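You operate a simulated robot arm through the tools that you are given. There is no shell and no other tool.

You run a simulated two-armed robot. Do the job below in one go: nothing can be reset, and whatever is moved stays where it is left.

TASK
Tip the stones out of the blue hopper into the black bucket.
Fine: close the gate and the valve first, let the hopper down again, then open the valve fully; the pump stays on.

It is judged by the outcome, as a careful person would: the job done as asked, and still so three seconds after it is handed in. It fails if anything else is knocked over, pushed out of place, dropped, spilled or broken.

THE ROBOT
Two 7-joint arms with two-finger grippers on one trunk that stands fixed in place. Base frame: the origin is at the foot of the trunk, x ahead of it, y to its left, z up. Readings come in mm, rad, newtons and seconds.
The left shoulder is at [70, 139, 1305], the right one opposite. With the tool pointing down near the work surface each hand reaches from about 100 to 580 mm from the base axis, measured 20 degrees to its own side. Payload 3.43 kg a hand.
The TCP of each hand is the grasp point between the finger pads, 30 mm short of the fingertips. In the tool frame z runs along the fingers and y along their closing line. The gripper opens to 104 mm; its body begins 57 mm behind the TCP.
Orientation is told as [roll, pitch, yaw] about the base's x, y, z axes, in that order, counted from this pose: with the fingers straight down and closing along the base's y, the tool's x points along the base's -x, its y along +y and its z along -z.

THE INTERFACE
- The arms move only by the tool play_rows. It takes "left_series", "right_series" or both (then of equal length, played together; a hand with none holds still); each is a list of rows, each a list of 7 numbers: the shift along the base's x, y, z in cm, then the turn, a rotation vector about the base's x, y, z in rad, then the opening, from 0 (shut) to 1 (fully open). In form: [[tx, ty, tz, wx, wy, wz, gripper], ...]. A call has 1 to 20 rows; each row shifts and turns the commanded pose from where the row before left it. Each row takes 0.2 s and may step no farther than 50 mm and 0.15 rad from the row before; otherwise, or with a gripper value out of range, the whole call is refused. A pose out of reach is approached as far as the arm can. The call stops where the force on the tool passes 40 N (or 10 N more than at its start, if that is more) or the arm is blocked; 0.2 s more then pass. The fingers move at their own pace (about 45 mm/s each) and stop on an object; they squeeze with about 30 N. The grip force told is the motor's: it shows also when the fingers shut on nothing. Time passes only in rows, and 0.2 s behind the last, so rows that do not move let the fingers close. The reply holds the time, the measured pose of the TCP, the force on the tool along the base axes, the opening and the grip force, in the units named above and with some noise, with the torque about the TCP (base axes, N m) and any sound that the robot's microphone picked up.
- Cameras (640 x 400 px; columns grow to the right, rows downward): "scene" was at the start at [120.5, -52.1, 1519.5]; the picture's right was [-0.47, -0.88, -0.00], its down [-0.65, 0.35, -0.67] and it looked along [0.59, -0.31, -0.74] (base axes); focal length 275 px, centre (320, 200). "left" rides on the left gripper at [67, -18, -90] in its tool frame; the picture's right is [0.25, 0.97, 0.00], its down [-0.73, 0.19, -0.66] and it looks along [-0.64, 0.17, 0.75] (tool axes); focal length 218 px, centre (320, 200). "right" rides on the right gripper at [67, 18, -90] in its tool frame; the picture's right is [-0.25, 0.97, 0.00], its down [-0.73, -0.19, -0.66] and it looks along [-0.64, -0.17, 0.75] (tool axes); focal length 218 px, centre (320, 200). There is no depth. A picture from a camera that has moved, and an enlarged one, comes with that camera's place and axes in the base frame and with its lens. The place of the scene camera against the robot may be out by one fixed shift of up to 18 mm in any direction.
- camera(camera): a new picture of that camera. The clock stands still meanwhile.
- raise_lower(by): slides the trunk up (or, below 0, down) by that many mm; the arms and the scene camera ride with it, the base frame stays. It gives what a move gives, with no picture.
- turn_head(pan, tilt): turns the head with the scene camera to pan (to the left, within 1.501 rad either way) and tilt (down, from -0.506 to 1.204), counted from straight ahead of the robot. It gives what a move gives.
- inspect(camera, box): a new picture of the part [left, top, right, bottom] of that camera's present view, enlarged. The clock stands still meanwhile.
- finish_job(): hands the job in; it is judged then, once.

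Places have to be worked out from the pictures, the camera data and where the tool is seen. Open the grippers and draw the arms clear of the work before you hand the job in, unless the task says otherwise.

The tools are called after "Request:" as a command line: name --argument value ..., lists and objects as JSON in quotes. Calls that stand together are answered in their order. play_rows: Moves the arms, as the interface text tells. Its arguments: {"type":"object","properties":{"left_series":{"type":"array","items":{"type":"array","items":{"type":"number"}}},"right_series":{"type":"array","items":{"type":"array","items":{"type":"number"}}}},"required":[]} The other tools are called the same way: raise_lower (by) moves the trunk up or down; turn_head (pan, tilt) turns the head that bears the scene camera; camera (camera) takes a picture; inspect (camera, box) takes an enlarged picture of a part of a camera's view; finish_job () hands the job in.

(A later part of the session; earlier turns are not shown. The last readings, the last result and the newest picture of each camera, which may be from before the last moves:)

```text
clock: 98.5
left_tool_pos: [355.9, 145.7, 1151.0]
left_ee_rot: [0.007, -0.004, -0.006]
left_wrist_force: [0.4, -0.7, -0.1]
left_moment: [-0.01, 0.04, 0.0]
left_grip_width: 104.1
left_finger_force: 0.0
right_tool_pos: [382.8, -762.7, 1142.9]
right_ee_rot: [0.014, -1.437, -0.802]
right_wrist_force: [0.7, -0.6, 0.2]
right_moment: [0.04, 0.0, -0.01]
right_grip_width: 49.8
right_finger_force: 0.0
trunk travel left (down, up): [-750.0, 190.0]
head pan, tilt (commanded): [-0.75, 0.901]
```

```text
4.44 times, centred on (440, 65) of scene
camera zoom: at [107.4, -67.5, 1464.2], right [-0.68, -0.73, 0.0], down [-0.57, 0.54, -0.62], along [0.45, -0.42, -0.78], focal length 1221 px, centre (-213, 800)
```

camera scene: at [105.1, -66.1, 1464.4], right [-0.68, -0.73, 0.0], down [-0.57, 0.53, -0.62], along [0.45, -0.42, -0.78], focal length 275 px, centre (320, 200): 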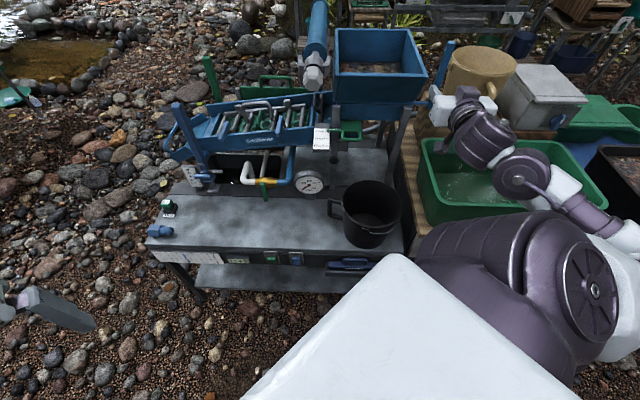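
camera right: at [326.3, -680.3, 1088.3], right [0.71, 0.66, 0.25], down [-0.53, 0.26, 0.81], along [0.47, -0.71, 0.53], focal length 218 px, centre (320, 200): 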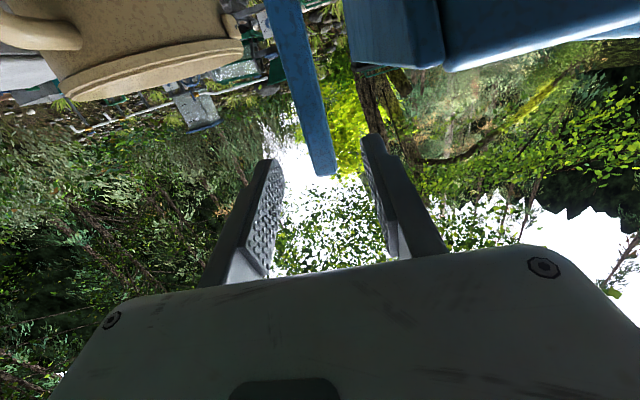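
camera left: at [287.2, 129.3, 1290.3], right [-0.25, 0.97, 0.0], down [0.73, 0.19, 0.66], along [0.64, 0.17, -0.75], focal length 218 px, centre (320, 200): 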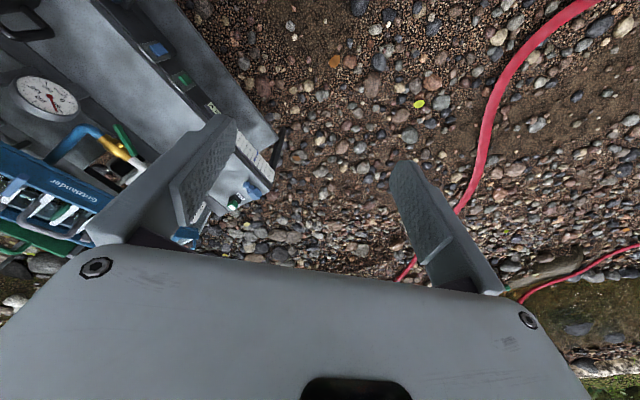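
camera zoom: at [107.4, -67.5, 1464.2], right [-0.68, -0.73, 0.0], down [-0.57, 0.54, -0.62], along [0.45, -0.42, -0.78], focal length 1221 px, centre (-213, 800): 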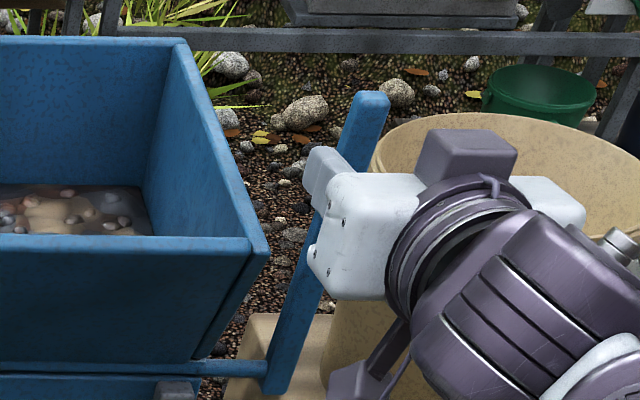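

The lever is centred between the open fingers and the drum's top is well below. I advance 58 mm so the lever's upper end comes between the pads.

Request:
play_rows --right_series '[[1.0, -1.0, 0, 0, 0, 0, 0.48], [1.0, -1.0, 0, 0, 0, 0, 0.48], [1.0, -1.0, 0, 0, 0, 0, 0.48], [1.0, -1.0, 0, 0, 0, 0, 0.48]]'

Request:
camera --camera "right"

Request:
inspect --camera "scene" --box '[380, 20, 500, 110]'

```text
clock: 99.5
left_tool_pos: [355.1, 145.9, 1151.0]
left_ee_rot: [0.005, -0.004, -0.005]
left_wrist_force: [0.0, -0.6, -0.5]
left_moment: [0.0, -0.03, 0.0]
left_grip_width: 104.3
left_finger_force: 0.1
right_tool_pos: [421.5, -801.9, 1144.1]
right_ee_rot: [0.015, -1.438, -0.805]
right_wrist_force: [0.6, -0.3, 1.1]
right_moment: [-0.01, 0.01, 0.02]
right_grip_width: 49.8
right_finger_force: 0.0
trunk travel left (down, up): [-750.0, 190.0]
head pan, tilt (commanded): [-0.75, 0.901]
```

```text
taken
camera right: at [365.4, -720.5, 1088.8], right [0.71, 0.66, 0.25], down [-0.53, 0.26, 0.81], along [0.47, -0.71, 0.53], focal length 218 px, centre (320, 200)
```

right: 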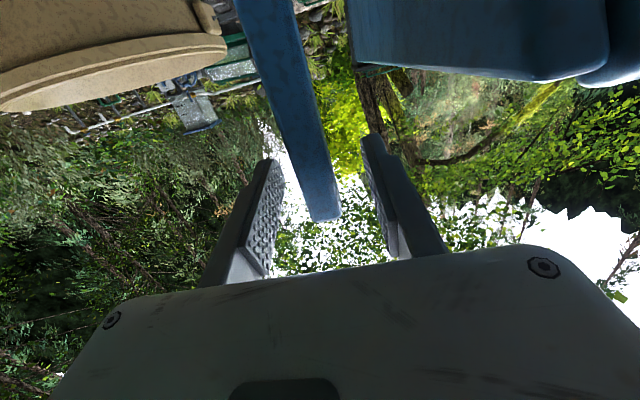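

```text
4.44 times, centred on (440, 65) of scene
camera zoom: at [106.9, -66.9, 1464.2], right [-0.68, -0.73, 0.0], down [-0.57, 0.53, -0.62], along [0.45, -0.42, -0.78], focal length 1221 px, centre (-213, 800)
```

zoom: 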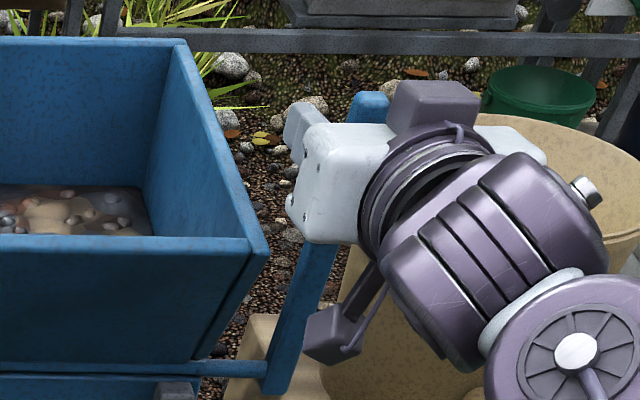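

The lever's top is between the fingers. I go 6 mm further and close the grip.

Request:
play_rows --right_series '[[0.42, -0.42, 0, 0, 0, 0, 0.48], [0, 0, 0, 0, 0, 0, 0.1], [0, 0, 0, 0, 0, 0, 0], [0, 0, 0, 0, 0, 0, 0]]'

Request:
camera --camera "right"

```text
clock: 100.5
left_tool_pos: [354.3, 146.0, 1151.2]
left_ee_rot: [0.005, -0.009, -0.003]
left_wrist_force: [-0.4, 0.4, -0.2]
left_moment: [0.0, 0.02, 0.03]
left_grip_width: 104.2
left_finger_force: 0.0
right_tool_pos: [423.4, -807.3, 1143.9]
right_ee_rot: [0.011, -1.437, -0.8]
right_wrist_force: [1.1, -3.7, -0.5]
right_moment: [-0.4, 0.41, 0.56]
right_grip_width: 17.7
right_finger_force: 33.8
trunk travel left (down, up): [-750.0, 190.0]
head pan, tilt (commanded): [-0.75, 0.901]
```

```text
taken
camera right: at [368.5, -724.8, 1088.6], right [0.71, 0.66, 0.25], down [-0.53, 0.26, 0.81], along [0.47, -0.71, 0.53], focal length 218 px, centre (320, 200)
```

right: 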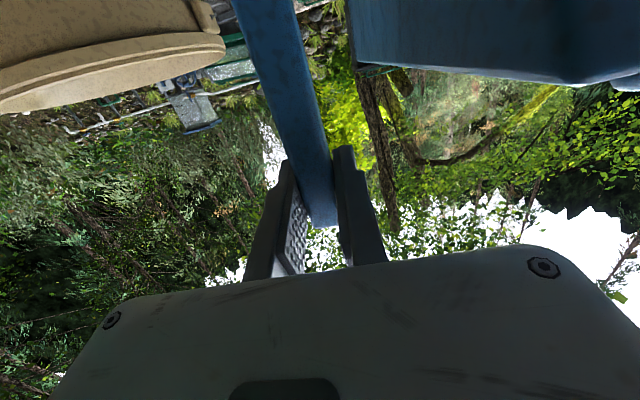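

The grip holds the lever (17.7 mm thick, 34 N). I start tipping gently: the first 10° along the estimated arc about the rod (s≈859, z≈992, radius ≈154), watching forces.

Request:
play_rows --right_series '[[-0.5, 0.5, 0, 0, 0, 0, 0], [-0.7, 0.7, 0, 0, 0, 0, 0], [-0.7, 0.7, -0.05, 0, 0, 0, 0]]'

Request:
camera --camera "scene"

Request:
inspect --camera "scene" --box '[310, 10, 470, 130]'

```text
clock: 101.3
left_tool_pos: [356.4, 144.3, 1150.5]
left_ee_rot: [0.009, -0.006, -0.005]
left_wrist_force: [-0.3, 0.6, -0.1]
left_moment: [-0.02, 0.0, 0.0]
left_grip_width: 103.8
left_finger_force: 0.0
right_tool_pos: [407.5, -789.1, 1140.8]
right_ee_rot: [0.021, -1.434, -0.811]
right_wrist_force: [9.8, -15.6, 2.2]
right_moment: [-1.34, -0.2, 0.66]
right_grip_width: 17.5
right_finger_force: 44.8
trunk travel left (down, up): [-750.0, 190.0]
head pan, tilt (commanded): [-0.75, 0.901]
```

```text
taken
camera scene: at [108.3, -69.9, 1464.0], right [-0.68, -0.73, 0.0], down [-0.57, 0.54, -0.62], along [0.45, -0.42, -0.79], focal length 275 px, centre (320, 200)
```

scene: 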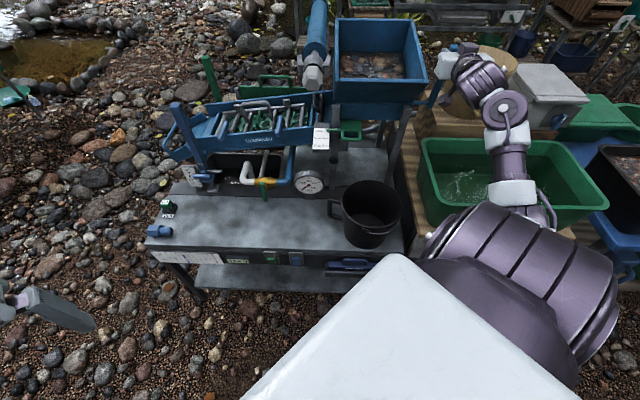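

```text
3.33 times, centred on (390, 70) of scene
camera zoom: at [108.3, -69.9, 1464.0], right [-0.68, -0.73, 0.0], down [-0.57, 0.54, -0.62], along [0.45, -0.42, -0.79], focal length 916 px, centre (87, 633)
```

zoom: 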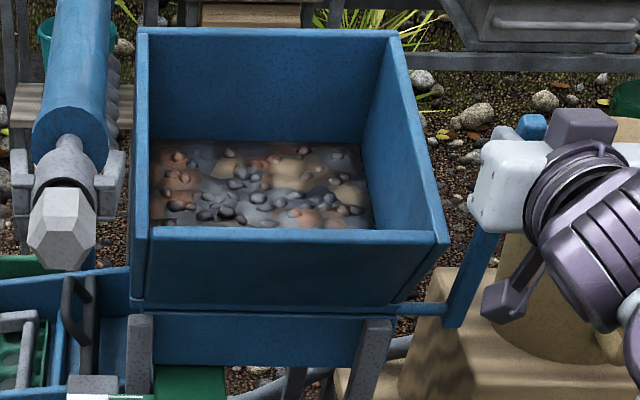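

The hopper swings with the lever, needing about 18 N; the grizzly bars stay behind. The stones lie across the whole hopper floor. I continue slowly to about 30°, still far from pouring, to measure where the lip travels.

Request:
play_rows --right_series '[[-0.92, 0.92, -0.3, 0, 0, 0, 0], [-0.9, 0.9, -0.35, 0, 0, 0, 0], [-0.88, 0.88, -0.42, 0, 0, 0, 0], [-0.86, 0.86, -0.53, 0, 0, 0, 0]]'

Request:
inspect --camera "scene" --box '[310, 10, 470, 130]'

Request:
camera --camera "right"

```text
clock: 102.3
left_tool_pos: [356.2, 146.3, 1151.2]
left_ee_rot: [0.006, -0.005, -0.003]
left_wrist_force: [-0.4, -0.4, -0.5]
left_moment: [0.0, 0.0, -0.02]
left_grip_width: 103.9
left_finger_force: 0.0
right_tool_pos: [370.9, -753.3, 1126.1]
right_ee_rot: [0.019, -1.438, -0.81]
right_wrist_force: [6.0, -11.5, 4.2]
right_moment: [-1.33, -0.13, 0.46]
right_grip_width: 17.3
right_finger_force: 44.7
trunk travel left (down, up): [-750.0, 190.0]
head pan, tilt (commanded): [-0.75, 0.901]
```

```text
3.33 times, centred on (390, 70) of scene
camera zoom: at [107.4, -68.4, 1464.2], right [-0.68, -0.73, 0.0], down [-0.57, 0.54, -0.62], along [0.45, -0.42, -0.78], focal length 916 px, centre (87, 633)
```

zoom: 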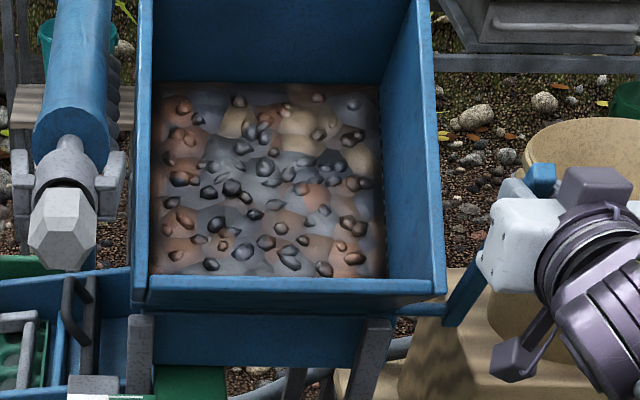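

```text
taken
camera right: at [314.6, -670.7, 1071.7], right [0.71, 0.66, 0.25], down [-0.53, 0.26, 0.81], along [0.47, -0.71, 0.53], focal length 218 px, centre (320, 200)
```

right: 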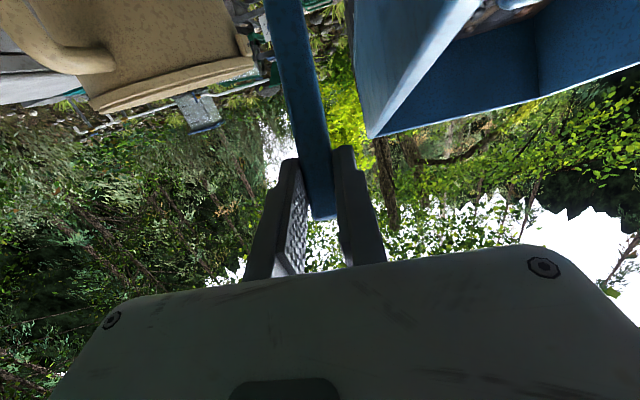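

The hopper is at about 30° and everything stays put inside. I continue to about 50° to see the lip position over the bucket, still short of pouring.

Request:
play_rows --right_series '[[-0.82, 0.82, -0.6, 0, 0, 0, 0], [-0.77, 0.77, -0.72, 0, 0, 0, 0], [-0.73, 0.73, -0.81, 0, 0, 0, 0]]'

Request:
camera --camera "scene"

Request:
inspect --camera "scene" --box '[310, 30, 470, 150]'

Request:
camera --camera "left"

```text
clock: 103.1
left_tool_pos: [354.0, 146.5, 1151.0]
left_ee_rot: [0.007, -0.007, -0.004]
left_wrist_force: [0.3, -0.3, 0.2]
left_moment: [-0.02, 0.0, 0.0]
left_grip_width: 104.1
left_finger_force: 0.1
right_tool_pos: [346.1, -728.7, 1105.3]
right_ee_rot: [0.022, -1.436, -0.811]
right_wrist_force: [4.8, -9.2, 7.6]
right_moment: [-0.81, -0.47, 0.23]
right_grip_width: 17.7
right_finger_force: 45.0
trunk travel left (down, up): [-750.0, 190.0]
head pan, tilt (commanded): [-0.75, 0.901]
```

```text
taken
camera scene: at [106.3, -67.5, 1464.3], right [-0.68, -0.73, 0.0], down [-0.57, 0.54, -0.62], along [0.45, -0.42, -0.78], focal length 275 px, centre (320, 200)
```

scene: 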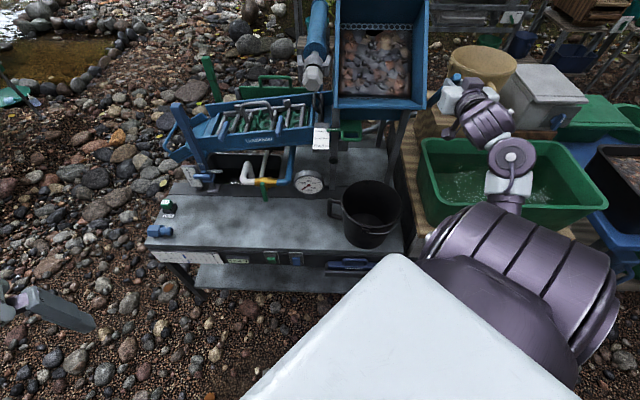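

```text
3.33 times, centred on (390, 90) of scene
camera zoom: at [106.3, -67.5, 1464.3], right [-0.68, -0.73, 0.0], down [-0.57, 0.54, -0.62], along [0.45, -0.42, -0.78], focal length 916 px, centre (87, 567)
```

zoom: 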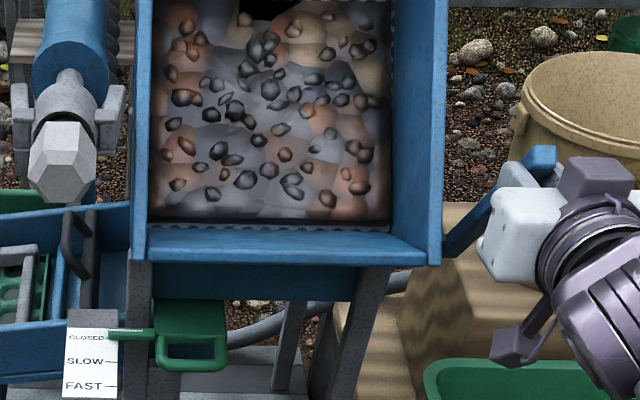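

```text
taken
camera left: at [287.3, 128.0, 1240.8], right [-0.25, 0.97, 0.0], down [0.73, 0.18, 0.66], along [0.64, 0.17, -0.75], focal length 218 px, centre (320, 200)
```

left: 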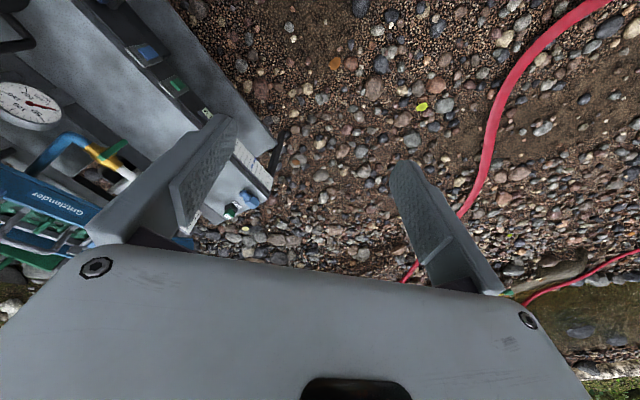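

At 45° the radial force is ~0, so the rod is indeed near (s 860, z 991), and the lip will pass around s≈741–770 when pouring, while the bucket's centre is near s≈645. The bucket seems too far forward. I zoom on the strip and bucket to judge.

Request:
inspect --camera "scene" --box '[320, 130, 420, 255]'

Request:
inspect --camera "scene" --box '[280, 150, 360, 210]'

```text
3.20 times, centred on (370, 192) of scene
camera zoom: at [106.3, -67.5, 1464.3], right [-0.68, -0.73, 0.0], down [-0.57, 0.54, -0.62], along [0.45, -0.42, -0.78], focal length 879 px, centre (160, 224)
```

zoom: 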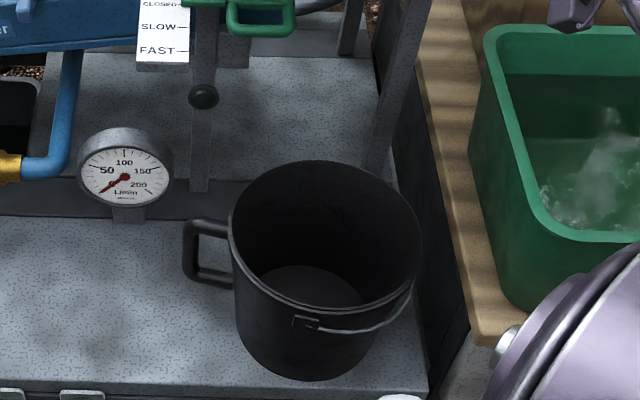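

```text
6.67 times, centred on (320, 180) of scene
camera zoom: at [106.3, -67.5, 1464.3], right [-0.68, -0.73, 0.0], down [-0.57, 0.54, -0.62], along [0.45, -0.42, -0.78], focal length 1831 px, centre (320, 333)
```

zoom: 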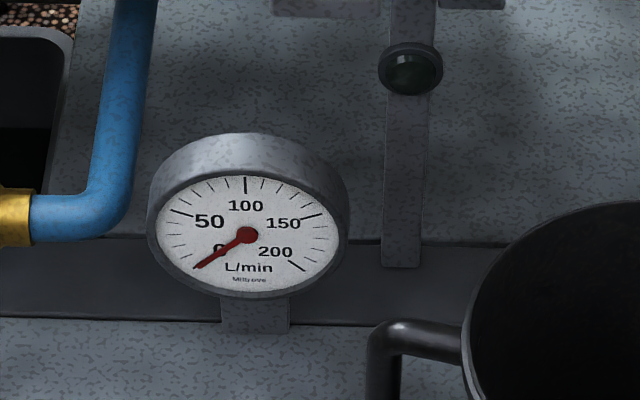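

The bucket stands forward of the lip's path, so before pouring I'll set the hopper down again (reversing the same arc), release, and move the bucket back under the lip.

Request:
play_rows --right_series '[[0.73, -0.73, 0.81, 0, 0, 0, 0], [0.77, -0.77, 0.72, 0, 0, 0, 0], [0.82, -0.82, 0.6, 0, 0, 0, 0], [0.86, -0.86, 0.53, 0, 0, 0, 0], [0.88, -0.88, 0.42, 0, 0, 0, 0], [0.9, -0.9, 0.35, 0, 0, 0, 0], [0.92, -0.92, 0.3, 0, 0, 0, 0], [0.7, -0.7, 0.05, 0, 0, 0, 0], [0.5, -0.5, 0, 0, 0, 0, 0]]'

Request:
inspect --camera "scene" --box '[310, 10, 470, 130]'

```text
clock: 105.1
left_tool_pos: [349.8, 149.4, 1151.6]
left_ee_rot: [0.003, -0.01, -0.003]
left_wrist_force: [0.7, -1.3, -0.1]
left_moment: [-0.01, 0.01, 0.03]
left_grip_width: 104.0
left_finger_force: 0.1
right_tool_pos: [414.2, -796.2, 1145.2]
right_ee_rot: [0.018, -1.436, -0.804]
right_wrist_force: [-22.0, 25.1, -18.0]
right_moment: [-0.05, 0.77, 0.94]
right_grip_width: 17.7
right_finger_force: 44.6
trunk travel left (down, up): [-750.0, 190.0]
head pan, tilt (commanded): [-0.75, 0.901]
```

```text
3.33 times, centred on (390, 70) of scene
camera zoom: at [101.1, -62.8, 1464.5], right [-0.68, -0.73, 0.0], down [-0.57, 0.53, -0.62], along [0.46, -0.43, -0.78], focal length 916 px, centre (87, 633)
```

zoom: 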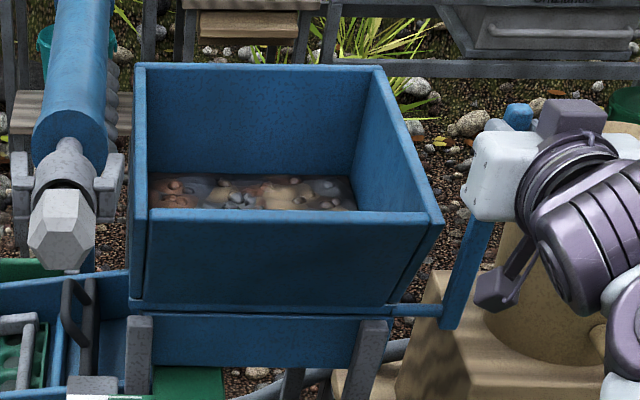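

The hopper is back down on its rest (the "bars" seen earlier were evidently water jets, now off). The hand is pressing 33 N against the stop, so I relax it by a few millimetres and then open the fingers.

Request:
play_rows --right_series '[[-0.3, 0.3, -0.2, 0, 0, 0, 0], [-0.1, 0.1, -0.1, 0, 0, 0, 0]]'

```text
clock: 105.7
left_tool_pos: [356.3, 145.3, 1149.9]
left_ee_rot: [0.006, -0.006, 0.0]
left_wrist_force: [0.0, 1.0, 0.7]
left_moment: [0.04, 0.02, -0.02]
left_grip_width: 103.9
left_finger_force: 0.0
right_tool_pos: [413.7, -796.6, 1144.7]
right_ee_rot: [0.031, -1.446, -0.821]
right_wrist_force: [6.8, -5.0, 6.7]
right_moment: [-0.42, 0.36, 0.37]
right_grip_width: 17.5
right_finger_force: 45.2
trunk travel left (down, up): [-750.0, 190.0]
head pan, tilt (commanded): [-0.75, 0.901]
```

Forces are small now; the hopper rests by itself. I open the fingers to 50 mm and withdraw forward.

Request:
play_rows --right_series '[[0, 0, 0, 0, 0, 0, 0.48], [0, 0, 0, 0, 0, 0, 0.48], [-1.5, 1.5, 0, 0, 0, 0, 0.48], [-2.5, 2.5, 0, 0, 0, 0, 0.48], [-2.5, 2.5, 0, 0, 0, 0, 0.48]]'

Request:
inspect --camera "scene" --box '[310, 10, 470, 130]'

```text
clock: 106.9
left_tool_pos: [353.4, 146.7, 1152.8]
left_ee_rot: [0.005, -0.007, -0.004]
left_wrist_force: [-1.0, -0.1, 0.2]
left_moment: [-0.01, 0.01, 0.06]
left_grip_width: 104.0
left_finger_force: 0.0
right_tool_pos: [349.1, -729.0, 1141.5]
right_ee_rot: [0.017, -1.439, -0.808]
right_wrist_force: [-0.2, 0.0, -0.3]
right_moment: [-0.02, -0.01, -0.01]
right_grip_width: 50.0
right_finger_force: 0.1
trunk travel left (down, up): [-750.0, 190.0]
head pan, tilt (commanded): [-0.75, 0.901]
```

```text
3.33 times, centred on (390, 70) of scene
camera zoom: at [104.9, -65.8, 1464.5], right [-0.68, -0.73, 0.0], down [-0.57, 0.53, -0.62], along [0.45, -0.42, -0.78], focal length 916 px, centre (87, 633)
```

zoom: 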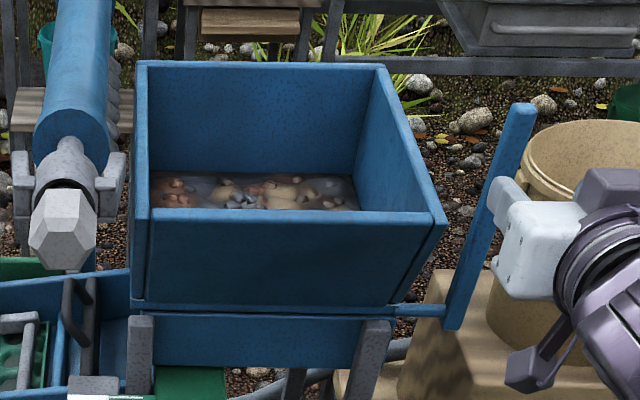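

Clean release; the hopper rests as before. I now bring the hand back toward the bucket, tilting the tool down with the closing line kept along the bench.

Request:
play_rows --right_series '[[0.5, 3.7, -2.5, 0.09, 0.09, 0, 0.2], [0.5, 3.7, -2.8, 0.099, 0.099, 0, 0], [0.5, 3.7, -2.8, 0.099, 0.099, 0, 0]]'

Request:
play_rows --right_series '[[0.5, 3.7, -2.8, 0.099, 0.099, 0, 0], [0.5, 3.7, -2.8, 0.099, 0.099, 0, 0]]'

Request:
camera --camera "scene"

Request:
camera --camera "right"

```text
clock: 107.7
left_tool_pos: [354.9, 145.2, 1150.8]
left_ee_rot: [0.005, -0.007, -0.004]
left_wrist_force: [-0.3, 0.2, 0.1]
left_moment: [-0.01, -0.03, 0.01]
left_grip_width: 103.8
left_finger_force: 0.0
right_tool_pos: [363.3, -621.7, 1059.2]
right_ee_rot: [-0.008, -1.028, -0.784]
right_wrist_force: [-0.2, 1.0, -0.2]
right_moment: [0.0, -0.02, -0.02]
right_grip_width: 0.1
right_finger_force: 17.8
trunk travel left (down, up): [-750.0, 190.0]
head pan, tilt (commanded): [-0.75, 0.901]
```

```text
clock: 108.3
left_tool_pos: [356.6, 148.6, 1149.2]
left_ee_rot: [0.005, -0.003, -0.004]
left_wrist_force: [1.2, 0.4, -0.7]
left_moment: [-0.02, 0.0, -0.03]
left_grip_width: 104.0
left_finger_force: 0.1
right_tool_pos: [375.5, -543.8, 1003.6]
right_ee_rot: [-0.007, -0.748, -0.786]
right_wrist_force: [0.3, 0.3, 0.1]
right_moment: [0.0, 0.02, 0.0]
right_grip_width: 0.0
right_finger_force: 30.2
trunk travel left (down, up): [-750.0, 190.0]
head pan, tilt (commanded): [-0.75, 0.901]
```

```text
taken
camera scene: at [109.4, -64.7, 1464.0], right [-0.68, -0.73, 0.0], down [-0.57, 0.53, -0.62], along [0.45, -0.42, -0.78], focal length 275 px, centre (320, 200)
```

scene: 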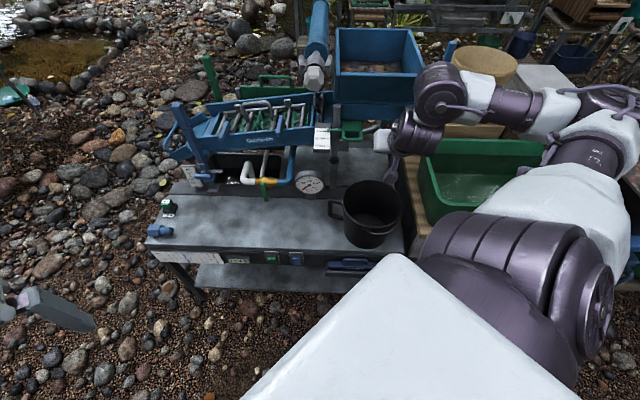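

```text
taken
camera right: at [310.3, -453.0, 1023.7], right [0.82, 0.55, 0.17], down [-0.07, -0.19, 0.98], along [0.57, -0.81, -0.12], focal length 218 px, centre (320, 200)
```

right: 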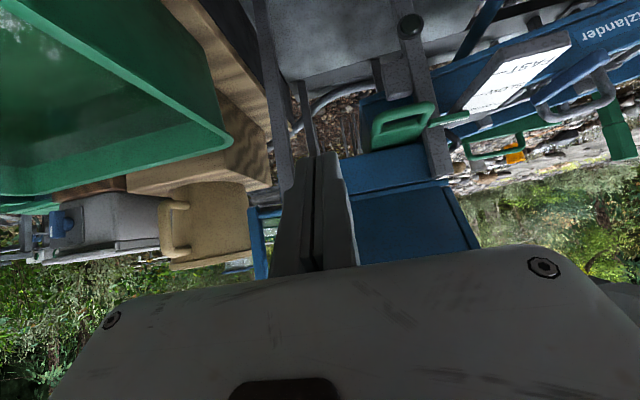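

This posture is clean (elbow high at right). I tilt further down and descend toward the bucket's inside, slightly behind its centre.

Request:
play_rows --right_series '[[0.5, -0.06, -3.2, 0.08, 0.08, 0, 0], [0.5, -0.06, -3.2, 0.08, 0.08, 0, 0], [0.5, -0.06, -3.2, 0.08, 0.08, 0, 0], [0.5, -0.06, -3.2, 0, 0, 0, 0]]'

Request:
inspect --camera "scene" --box '[310, 120, 450, 250]'

Request:
camera --camera "right"

```text
clock: 109.3
left_tool_pos: [355.0, 144.6, 1150.4]
left_ee_rot: [0.007, -0.005, -0.004]
left_wrist_force: [0.8, -0.7, 0.0]
left_moment: [-0.01, 0.0, 0.05]
left_grip_width: 103.9
left_finger_force: 0.1
right_tool_pos: [393.8, -546.7, 874.1]
right_ee_rot: [-0.002, -0.407, -0.79]
right_wrist_force: [-0.4, -0.3, -0.5]
right_moment: [0.02, 0.03, -0.02]
right_grip_width: 0.0
right_finger_force: 30.7
trunk travel left (down, up): [-750.0, 190.0]
head pan, tilt (commanded): [-0.75, 0.901]
```

```text
3.08 times, centred on (380, 185) of scene
camera zoom: at [106.7, -67.8, 1464.2], right [-0.68, -0.73, 0.0], down [-0.57, 0.54, -0.62], along [0.45, -0.42, -0.78], focal length 845 px, centre (135, 246)
```

zoom: 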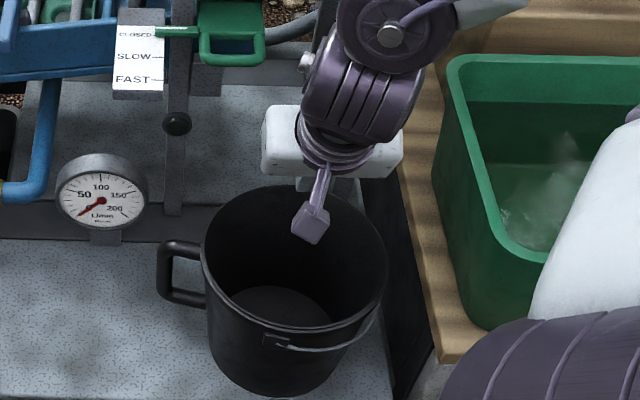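

```text
taken
camera right: at [337.5, -466.1, 929.2], right [0.85, 0.52, 0.1], down [0.15, -0.42, 0.89], along [0.5, -0.74, -0.44], focal length 218 px, centre (320, 200)
```

right: 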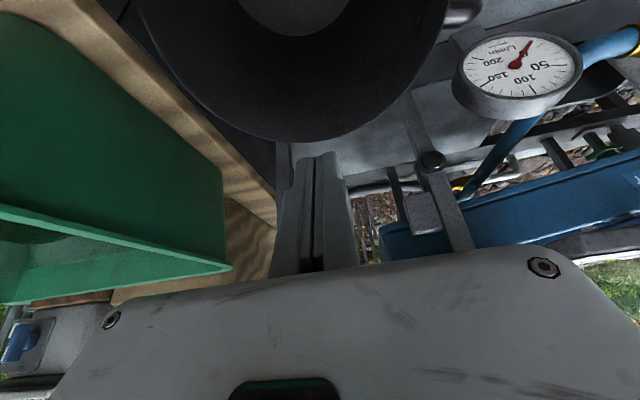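

The open bucket is right below. I lower the tips inside it, near its rear wall.

Request:
play_rows --right_series '[[0.57, -0.05, -3.2, 0, 0, 0, 0], [0.57, -0.05, -3.2, 0, 0, 0, 0], [0.57, -0.05, -3.0, 0, 0, 0, 0]]'

Request:
camera --camera "right"

Request:
inspect --camera "scene" --box '[310, 120, 450, 250]'

```text
clock: 110.1
left_tool_pos: [352.3, 146.6, 1151.3]
left_ee_rot: [0.005, -0.009, -0.004]
left_wrist_force: [-0.4, 0.7, 0.1]
left_moment: [-0.01, 0.03, 0.0]
left_grip_width: 104.0
left_finger_force: 0.1
right_tool_pos: [396.0, -546.6, 835.0]
right_ee_rot: [0.001, -0.411, -0.789]
right_wrist_force: [0.3, -0.4, -0.2]
right_moment: [0.02, -0.01, 0.0]
right_grip_width: 0.1
right_finger_force: 30.0
right hand out of reach, approached as far as the arm can: row 2, 3
trunk travel left (down, up): [-750.0, 190.0]
head pan, tilt (commanded): [-0.75, 0.901]
```

```text
taken
camera right: at [340.2, -465.5, 890.9], right [0.85, 0.52, 0.1], down [0.15, -0.42, 0.89], along [0.5, -0.75, -0.44], focal length 218 px, centre (320, 200)
```

right: 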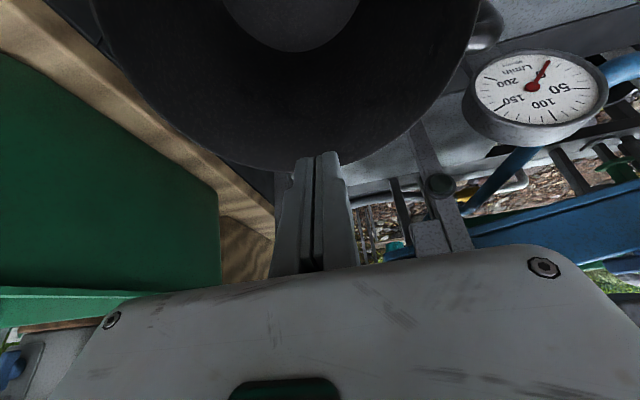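

```text
3.08 times, centred on (380, 185) of scene
camera zoom: at [103.9, -67.0, 1464.5], right [-0.68, -0.73, 0.0], down [-0.57, 0.53, -0.62], along [0.46, -0.42, -0.78], focal length 845 px, centre (135, 246)
```

zoom: 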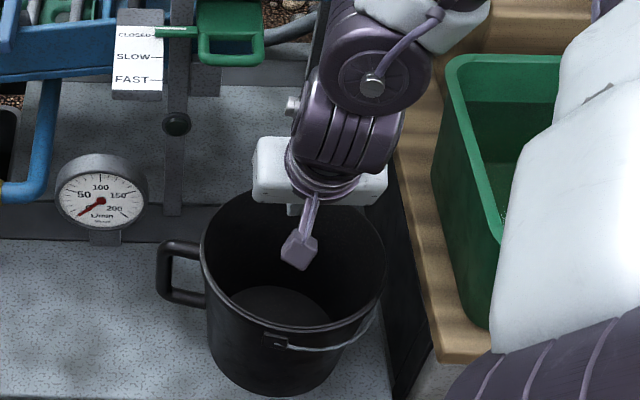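

The arm's own reach stops at z=835 here, so I lower the whole trunk by 57 mm instead, which puts the tips inside the bucket.

Request:
raise_lower --by -57

Request:
camera --camera "right"

Request:
inspect --camera "scene" --box '[310, 120, 450, 250]'

```text
clock: 111.0
left_tool_pos: [354.3, 146.2, 1094.2]
left_ee_rot: [0.004, -0.007, -0.003]
left_wrist_force: [0.2, -1.0, -0.4]
left_moment: [0.0, -0.03, 0.05]
left_grip_width: 104.0
left_finger_force: 0.1
right_tool_pos: [397.2, -548.2, 779.0]
right_ee_rot: [0.0, -0.413, -0.789]
right_wrist_force: [0.1, -0.4, 0.0]
right_moment: [0.01, -0.01, 0.04]
right_grip_width: 0.1
right_finger_force: 29.7
trunk travel left (down, up): [-693.0, 247.0]
head pan, tilt (commanded): [-0.75, 0.901]
```

```text
taken
camera right: at [341.3, -465.1, 833.9], right [0.85, 0.52, 0.1], down [0.15, -0.42, 0.89], along [0.5, -0.75, -0.44], focal length 218 px, centre (320, 200)
```

right: 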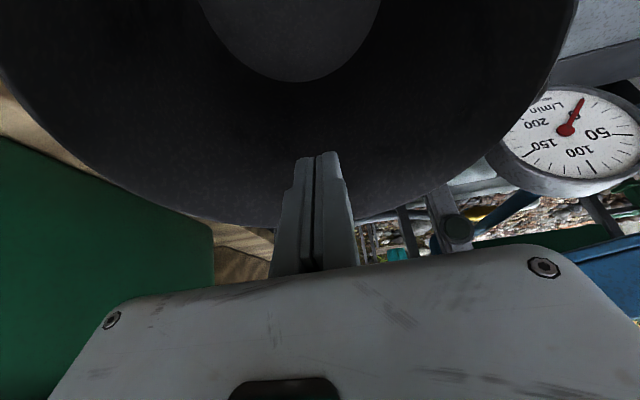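

```text
3.08 times, centred on (380, 185) of scene
camera zoom: at [105.6, -66.4, 1407.4], right [-0.68, -0.73, 0.0], down [-0.57, 0.53, -0.62], along [0.45, -0.42, -0.78], focal length 845 px, centre (135, 246)
```

zoom: 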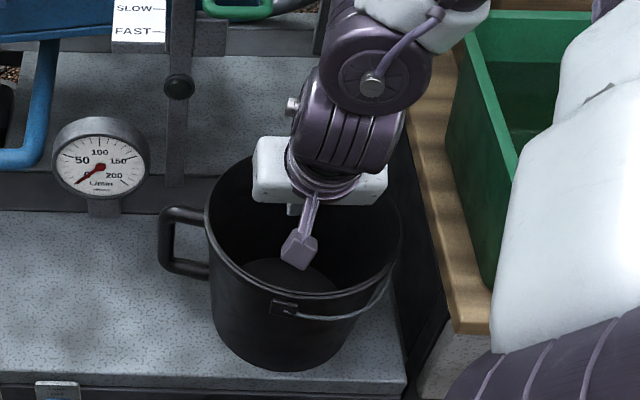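

The tips are inside. By hand-camera parallax the rim is at z≈767 and the bucket's centre at s≈660, with ~18 mm to the strip. I push the rear wall backward slowly.

Request:
play_rows --right_series '[[1.0, -1.0, 0, 0, 0, 0, 0], [1.0, -1.0, 0, 0, 0, 0, 0], [1.0, -1.0, 0, 0, 0, 0, 0]]'

Request:
camera --camera "right"

```text
clock: 111.8
left_tool_pos: [355.5, 147.4, 1094.8]
left_ee_rot: [0.005, -0.008, -0.004]
left_wrist_force: [-0.5, 0.5, 0.1]
left_moment: [0.02, -0.04, 0.02]
left_grip_width: 104.1
left_finger_force: 0.2
right_tool_pos: [425.4, -575.5, 789.4]
right_ee_rot: [-0.003, -0.409, -0.787]
right_wrist_force: [-0.3, 0.1, 0.3]
right_moment: [0.01, 0.02, -0.03]
right_grip_width: 0.0
right_finger_force: 30.2
right hand out of reach, approached as far as the arm can: row 1, 2, 3
trunk travel left (down, up): [-693.0, 247.0]
head pan, tilt (commanded): [-0.75, 0.901]
```

```text
taken
camera right: at [368.8, -494.9, 844.5], right [0.85, 0.52, 0.1], down [0.15, -0.42, 0.89], along [0.5, -0.74, -0.44], focal length 218 px, centre (320, 200)
```

right: 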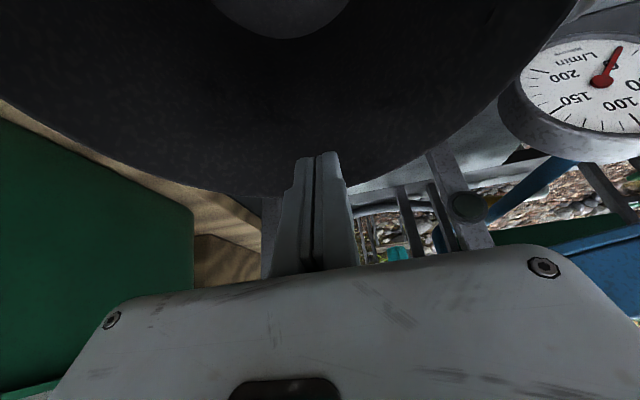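

The reach limit lifted the hand 10 mm. I lower the trunk 30 mm more and continue.

Request:
raise_lower --by -30

Request:
play_rows --right_series '[[0.7, -0.7, 0, 0, 0, 0, 0], [0.7, -0.7, 0, 0, 0, 0, 0]]'

Request:
camera --camera "right"

Request:
inspect --camera "scene" --box '[310, 120, 450, 250]'

```text
clock: 112.6
left_tool_pos: [352.9, 147.3, 1064.3]
left_ee_rot: [0.005, -0.008, -0.004]
left_wrist_force: [-0.3, -0.1, -0.7]
left_moment: [0.01, -0.02, 0.03]
left_grip_width: 104.0
left_finger_force: 0.1
right_tool_pos: [425.5, -575.8, 759.8]
right_ee_rot: [-0.002, -0.411, -0.79]
right_wrist_force: [-0.6, -0.4, -0.1]
right_moment: [0.0, -0.03, -0.01]
right_grip_width: 0.0
right_finger_force: 30.8
trunk travel left (down, up): [-663.0, 277.0]
head pan, tilt (commanded): [-0.75, 0.901]
```

```text
clock: 113.2
left_tool_pos: [353.2, 147.0, 1064.0]
left_ee_rot: [0.006, -0.008, -0.004]
left_wrist_force: [0.2, -0.3, 0.2]
left_moment: [-0.03, 0.04, 0.0]
left_grip_width: 104.0
left_finger_force: 0.1
right_tool_pos: [437.3, -592.3, 764.3]
right_ee_rot: [-0.002, -0.413, -0.788]
right_wrist_force: [-0.5, -0.4, 0.8]
right_moment: [-0.01, 0.0, 0.0]
right_grip_width: 0.1
right_finger_force: 29.8
right hand out of reach, approached as far as the arm can: row 1
trunk travel left (down, up): [-663.0, 277.0]
head pan, tilt (commanded): [-0.75, 0.901]
```

```text
taken
camera right: at [381.7, -509.8, 819.6], right [0.85, 0.52, 0.1], down [0.15, -0.42, 0.89], along [0.5, -0.75, -0.44], focal length 218 px, centre (320, 200)
```

right: 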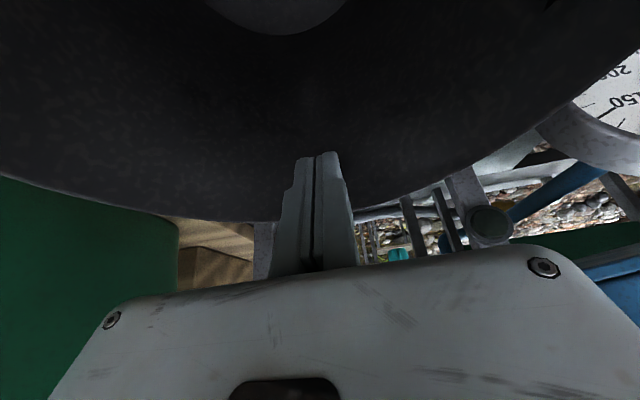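

```text
3.08 times, centred on (380, 185) of scene
camera zoom: at [105.8, -66.3, 1377.4], right [-0.68, -0.73, 0.0], down [-0.57, 0.53, -0.62], along [0.45, -0.42, -0.78], focal length 845 px, centre (135, 246)
```

zoom: 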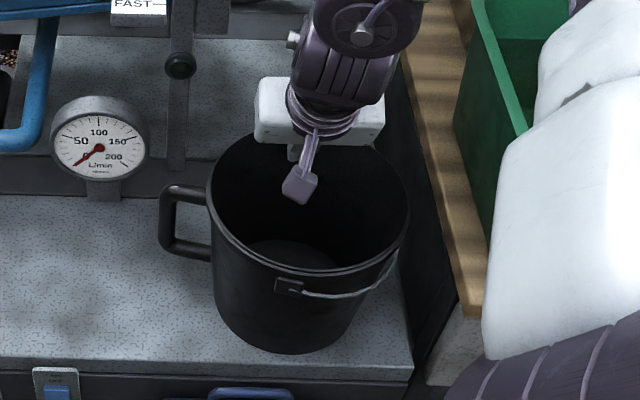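

The tips are almost at the rear wall. I keep pushing in 7-mm steps, watching the bucket and the force.

Request:
play_rows --right_series '[[0.6, -0.6, -0.2, 0, 0, 0, 0], [0.6, -0.6, -0.2, 0, 0, 0, 0], [0.6, -0.6, -0.2, 0, 0, 0, 0]]'

Request:
inspect --camera "scene" --box '[310, 120, 450, 250]'

Request:
camera --camera "right"

```text
clock: 114.0
left_tool_pos: [354.4, 146.3, 1063.5]
left_ee_rot: [0.005, -0.006, -0.003]
left_wrist_force: [-0.3, -0.1, -0.1]
left_moment: [0.01, -0.02, 0.02]
left_grip_width: 103.9
left_finger_force: 0.2
right_tool_pos: [449.2, -605.1, 773.3]
right_ee_rot: [-0.002, -0.411, -0.788]
right_wrist_force: [-0.5, -0.2, 0.1]
right_moment: [-0.03, -0.03, -0.03]
right_grip_width: 0.1
right_finger_force: 29.8
right hand out of reach, approached as far as the arm can: row 1, 2, 3
trunk travel left (down, up): [-663.0, 277.0]
head pan, tilt (commanded): [-0.75, 0.901]
```

```text
3.08 times, centred on (380, 185) of scene
camera zoom: at [105.9, -66.5, 1377.3], right [-0.68, -0.73, 0.0], down [-0.57, 0.53, -0.62], along [0.45, -0.42, -0.78], focal length 845 px, centre (135, 246)
```

zoom: 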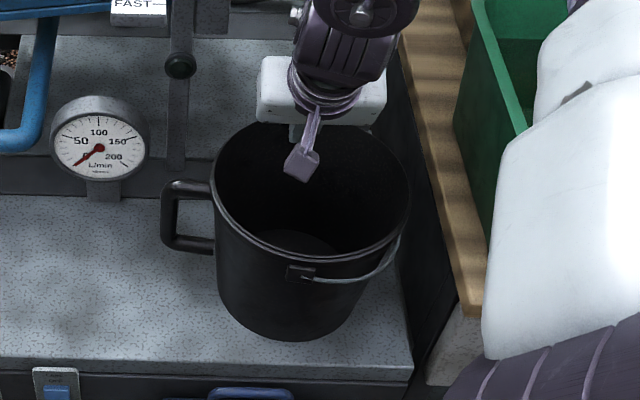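

```text
taken
camera right: at [392.8, -523.5, 828.7], right [0.85, 0.52, 0.1], down [0.15, -0.42, 0.89], along [0.5, -0.74, -0.44], focal length 218 px, centre (320, 200)
```

right: 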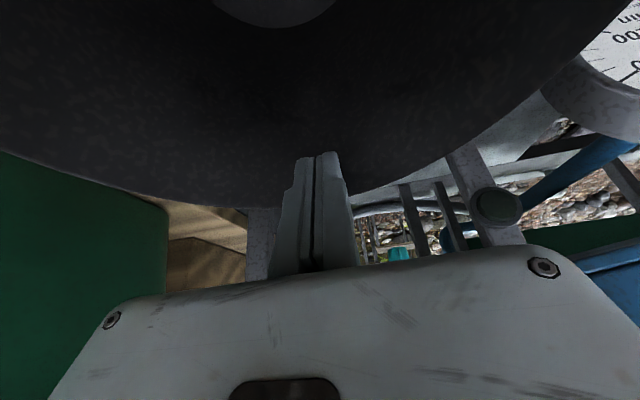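

The bucket slid back ~15 mm freely. I lower the trunk 20 mm to keep the tips low and push on, to see whether the strip stops it.

Request:
raise_lower --by -25

Request:
play_rows --right_series '[[0.5, -0.5, -0.2, 0, 0, 0, 0], [0.5, -0.5, -0.2, 0, 0, 0, 0], [0.5, -0.5, -0.2, 0, 0, 0, 0]]'

Request:
inspect --camera "scene" --box '[310, 120, 450, 250]'

```text
clock: 114.7
left_tool_pos: [353.4, 147.2, 1039.3]
left_ee_rot: [0.004, -0.006, -0.004]
left_wrist_force: [-0.5, -0.9, 0.8]
left_moment: [0.01, -0.01, 0.02]
left_grip_width: 104.0
left_finger_force: 0.1
right_tool_pos: [449.0, -604.5, 748.2]
right_ee_rot: [-0.002, -0.412, -0.788]
right_wrist_force: [0.2, 0.0, -0.5]
right_moment: [0.04, -0.02, -0.02]
right_grip_width: 0.0
right_finger_force: 29.8
trunk travel left (down, up): [-638.0, 302.0]
head pan, tilt (commanded): [-0.75, 0.901]
```

```text
clock: 115.5
left_tool_pos: [354.9, 147.4, 1038.7]
left_ee_rot: [0.006, -0.006, -0.004]
left_wrist_force: [1.1, -0.6, 0.8]
left_moment: [0.01, 0.0, 0.0]
left_grip_width: 104.1
left_finger_force: 0.1
right_tool_pos: [459.3, -615.9, 755.7]
right_ee_rot: [-0.003, -0.409, -0.79]
right_wrist_force: [-0.6, -0.3, -0.2]
right_moment: [0.01, 0.0, 0.0]
right_grip_width: 6.1
right_finger_force: 30.2
right hand out of reach, approached as far as the arm can: row 1, 2, 3
trunk travel left (down, up): [-638.0, 302.0]
head pan, tilt (commanded): [-0.75, 0.901]
```

```text
3.08 times, centred on (380, 185) of scene
camera zoom: at [105.9, -66.4, 1352.4], right [-0.68, -0.73, 0.0], down [-0.57, 0.53, -0.62], along [0.45, -0.42, -0.78], focal length 845 px, centre (135, 246)
```

zoom: 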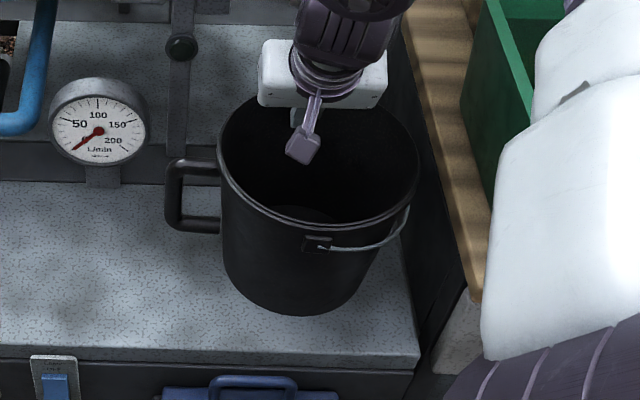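

The bucket slides freely over the strip line. Its inner rear wall is now at s≈780 by finger contact, so its centre is near s≈695. One more small push, then I retract and correct sideways: the stones' centre is at l≈−90, so the inner left wall should come to l≈−4.

Request:
raise_lower --by -10

Request:
play_rows --right_series '[[0.5, -0.5, 0, 0, 0, 0, 0], [-1.0, 1.0, 0, 0, 0, 0, 0], [-2.0, 2.0, 0, 0, 0, 0, 0], [-2.0, 2.0, 0, 0, 0, 0, 0]]'

Request:
camera --camera "right"

Request:
inspect --camera "scene" --box '[310, 120, 450, 250]'

```text
clock: 116.1
left_tool_pos: [354.1, 146.4, 1029.0]
left_ee_rot: [0.006, -0.008, -0.002]
left_wrist_force: [-0.2, -1.0, -0.8]
left_moment: [-0.02, 0.0, -0.02]
left_grip_width: 103.9
left_finger_force: 0.1
right_tool_pos: [458.3, -617.3, 746.4]
right_ee_rot: [-0.002, -0.411, -0.789]
right_wrist_force: [-0.5, -0.2, -0.4]
right_moment: [0.0, -0.01, 0.03]
right_grip_width: 0.1
right_finger_force: 30.2
trunk travel left (down, up): [-628.0, 312.0]
head pan, tilt (commanded): [-0.75, 0.901]
```

```text
clock: 117.1
left_tool_pos: [353.2, 147.7, 1028.5]
left_ee_rot: [0.005, -0.006, -0.003]
left_wrist_force: [-0.3, 0.1, 0.5]
left_moment: [-0.01, 0.01, -0.01]
left_grip_width: 104.1
left_finger_force: 0.0
right_tool_pos: [410.7, -570.0, 748.8]
right_ee_rot: [-0.002, -0.411, -0.788]
right_wrist_force: [-0.1, 0.0, -0.5]
right_moment: [-0.02, -0.01, -0.03]
right_grip_width: 0.0
right_finger_force: 30.2
right hand out of reach, approached as far as the arm can: row 1
trunk travel left (down, up): [-628.0, 312.0]
head pan, tilt (commanded): [-0.75, 0.901]
```

```text
taken
camera right: at [354.8, -488.1, 804.0], right [0.85, 0.52, 0.1], down [0.15, -0.42, 0.89], along [0.5, -0.74, -0.44], focal length 218 px, centre (320, 200)
```

right: 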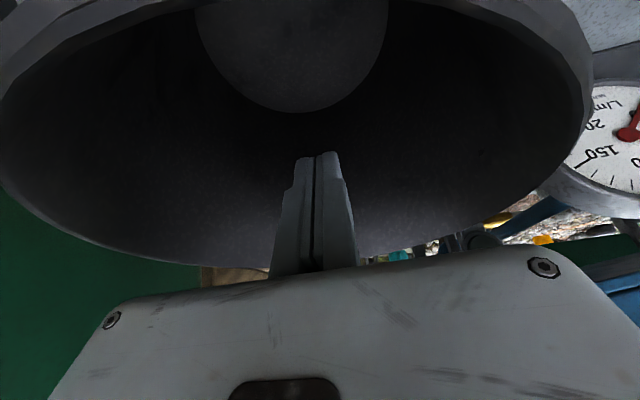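

```text
3.08 times, centred on (380, 185) of scene
camera zoom: at [105.1, -66.5, 1342.4], right [-0.68, -0.73, 0.0], down [-0.57, 0.53, -0.62], along [0.45, -0.42, -0.78], focal length 845 px, centre (135, 246)
```

zoom: 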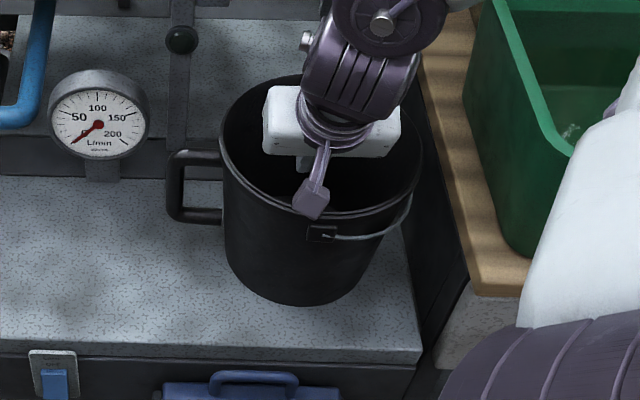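

Now the sideways correction: I move the tips left to the inner left wall and push until the wall is at l≈−4 (tip centre l≈−18).

Request:
play_rows --right_series '[[1.0, 1.0, 0, 0, 0, 0, 0], [1.0, 1.0, 0, 0, 0, 0, 0], [1.0, 1.0, 0, 0, 0, 0, 0], [1.0, 1.0, 0, 0, 0, 0, 0], [0.7, 0.7, 0, 0, 0, 0, 0]]'

Request:
camera --camera "right"

Request:
inspect --camera "scene" --box '[310, 120, 450, 250]'

```text
clock: 118.3
left_tool_pos: [355.0, 146.6, 1029.0]
left_ee_rot: [0.004, -0.007, -0.004]
left_wrist_force: [0.1, -0.3, 0.4]
left_moment: [-0.04, 0.03, -0.03]
left_grip_width: 104.1
left_finger_force: 0.1
right_tool_pos: [458.5, -523.4, 748.0]
right_ee_rot: [-0.001, -0.411, -0.789]
right_wrist_force: [-0.4, -0.8, 0.5]
right_moment: [0.02, 0.0, 0.02]
right_grip_width: 0.1
right_finger_force: 30.0
trunk travel left (down, up): [-628.0, 312.0]
head pan, tilt (commanded): [-0.75, 0.901]
```

```text
taken
camera right: at [402.2, -441.4, 803.3], right [0.85, 0.52, 0.1], down [0.15, -0.42, 0.89], along [0.5, -0.75, -0.44], focal length 218 px, centre (320, 200)
```

right: 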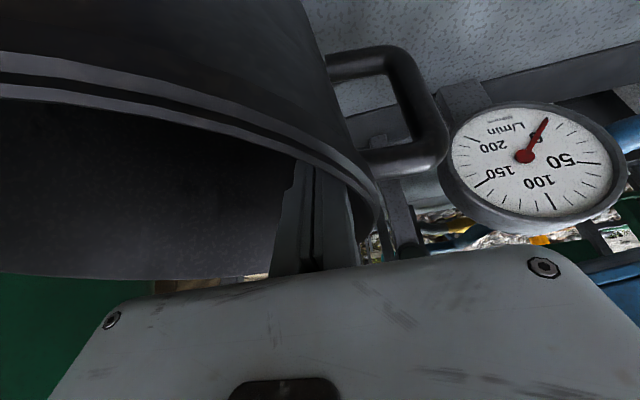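

```text
3.08 times, centred on (380, 185) of scene
camera zoom: at [106.3, -66.0, 1342.3], right [-0.68, -0.73, 0.0], down [-0.57, 0.53, -0.62], along [0.45, -0.42, -0.78], focal length 845 px, centre (135, 246)
```

zoom: 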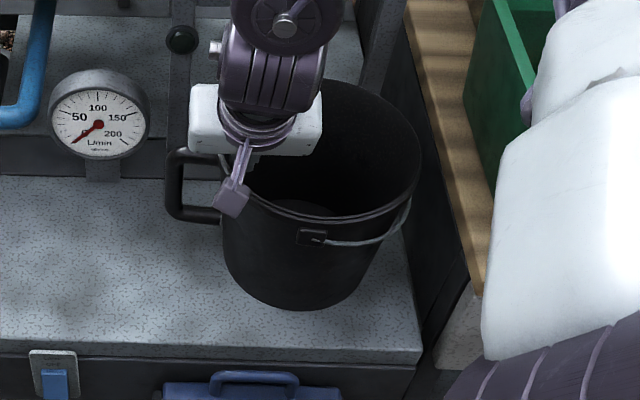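

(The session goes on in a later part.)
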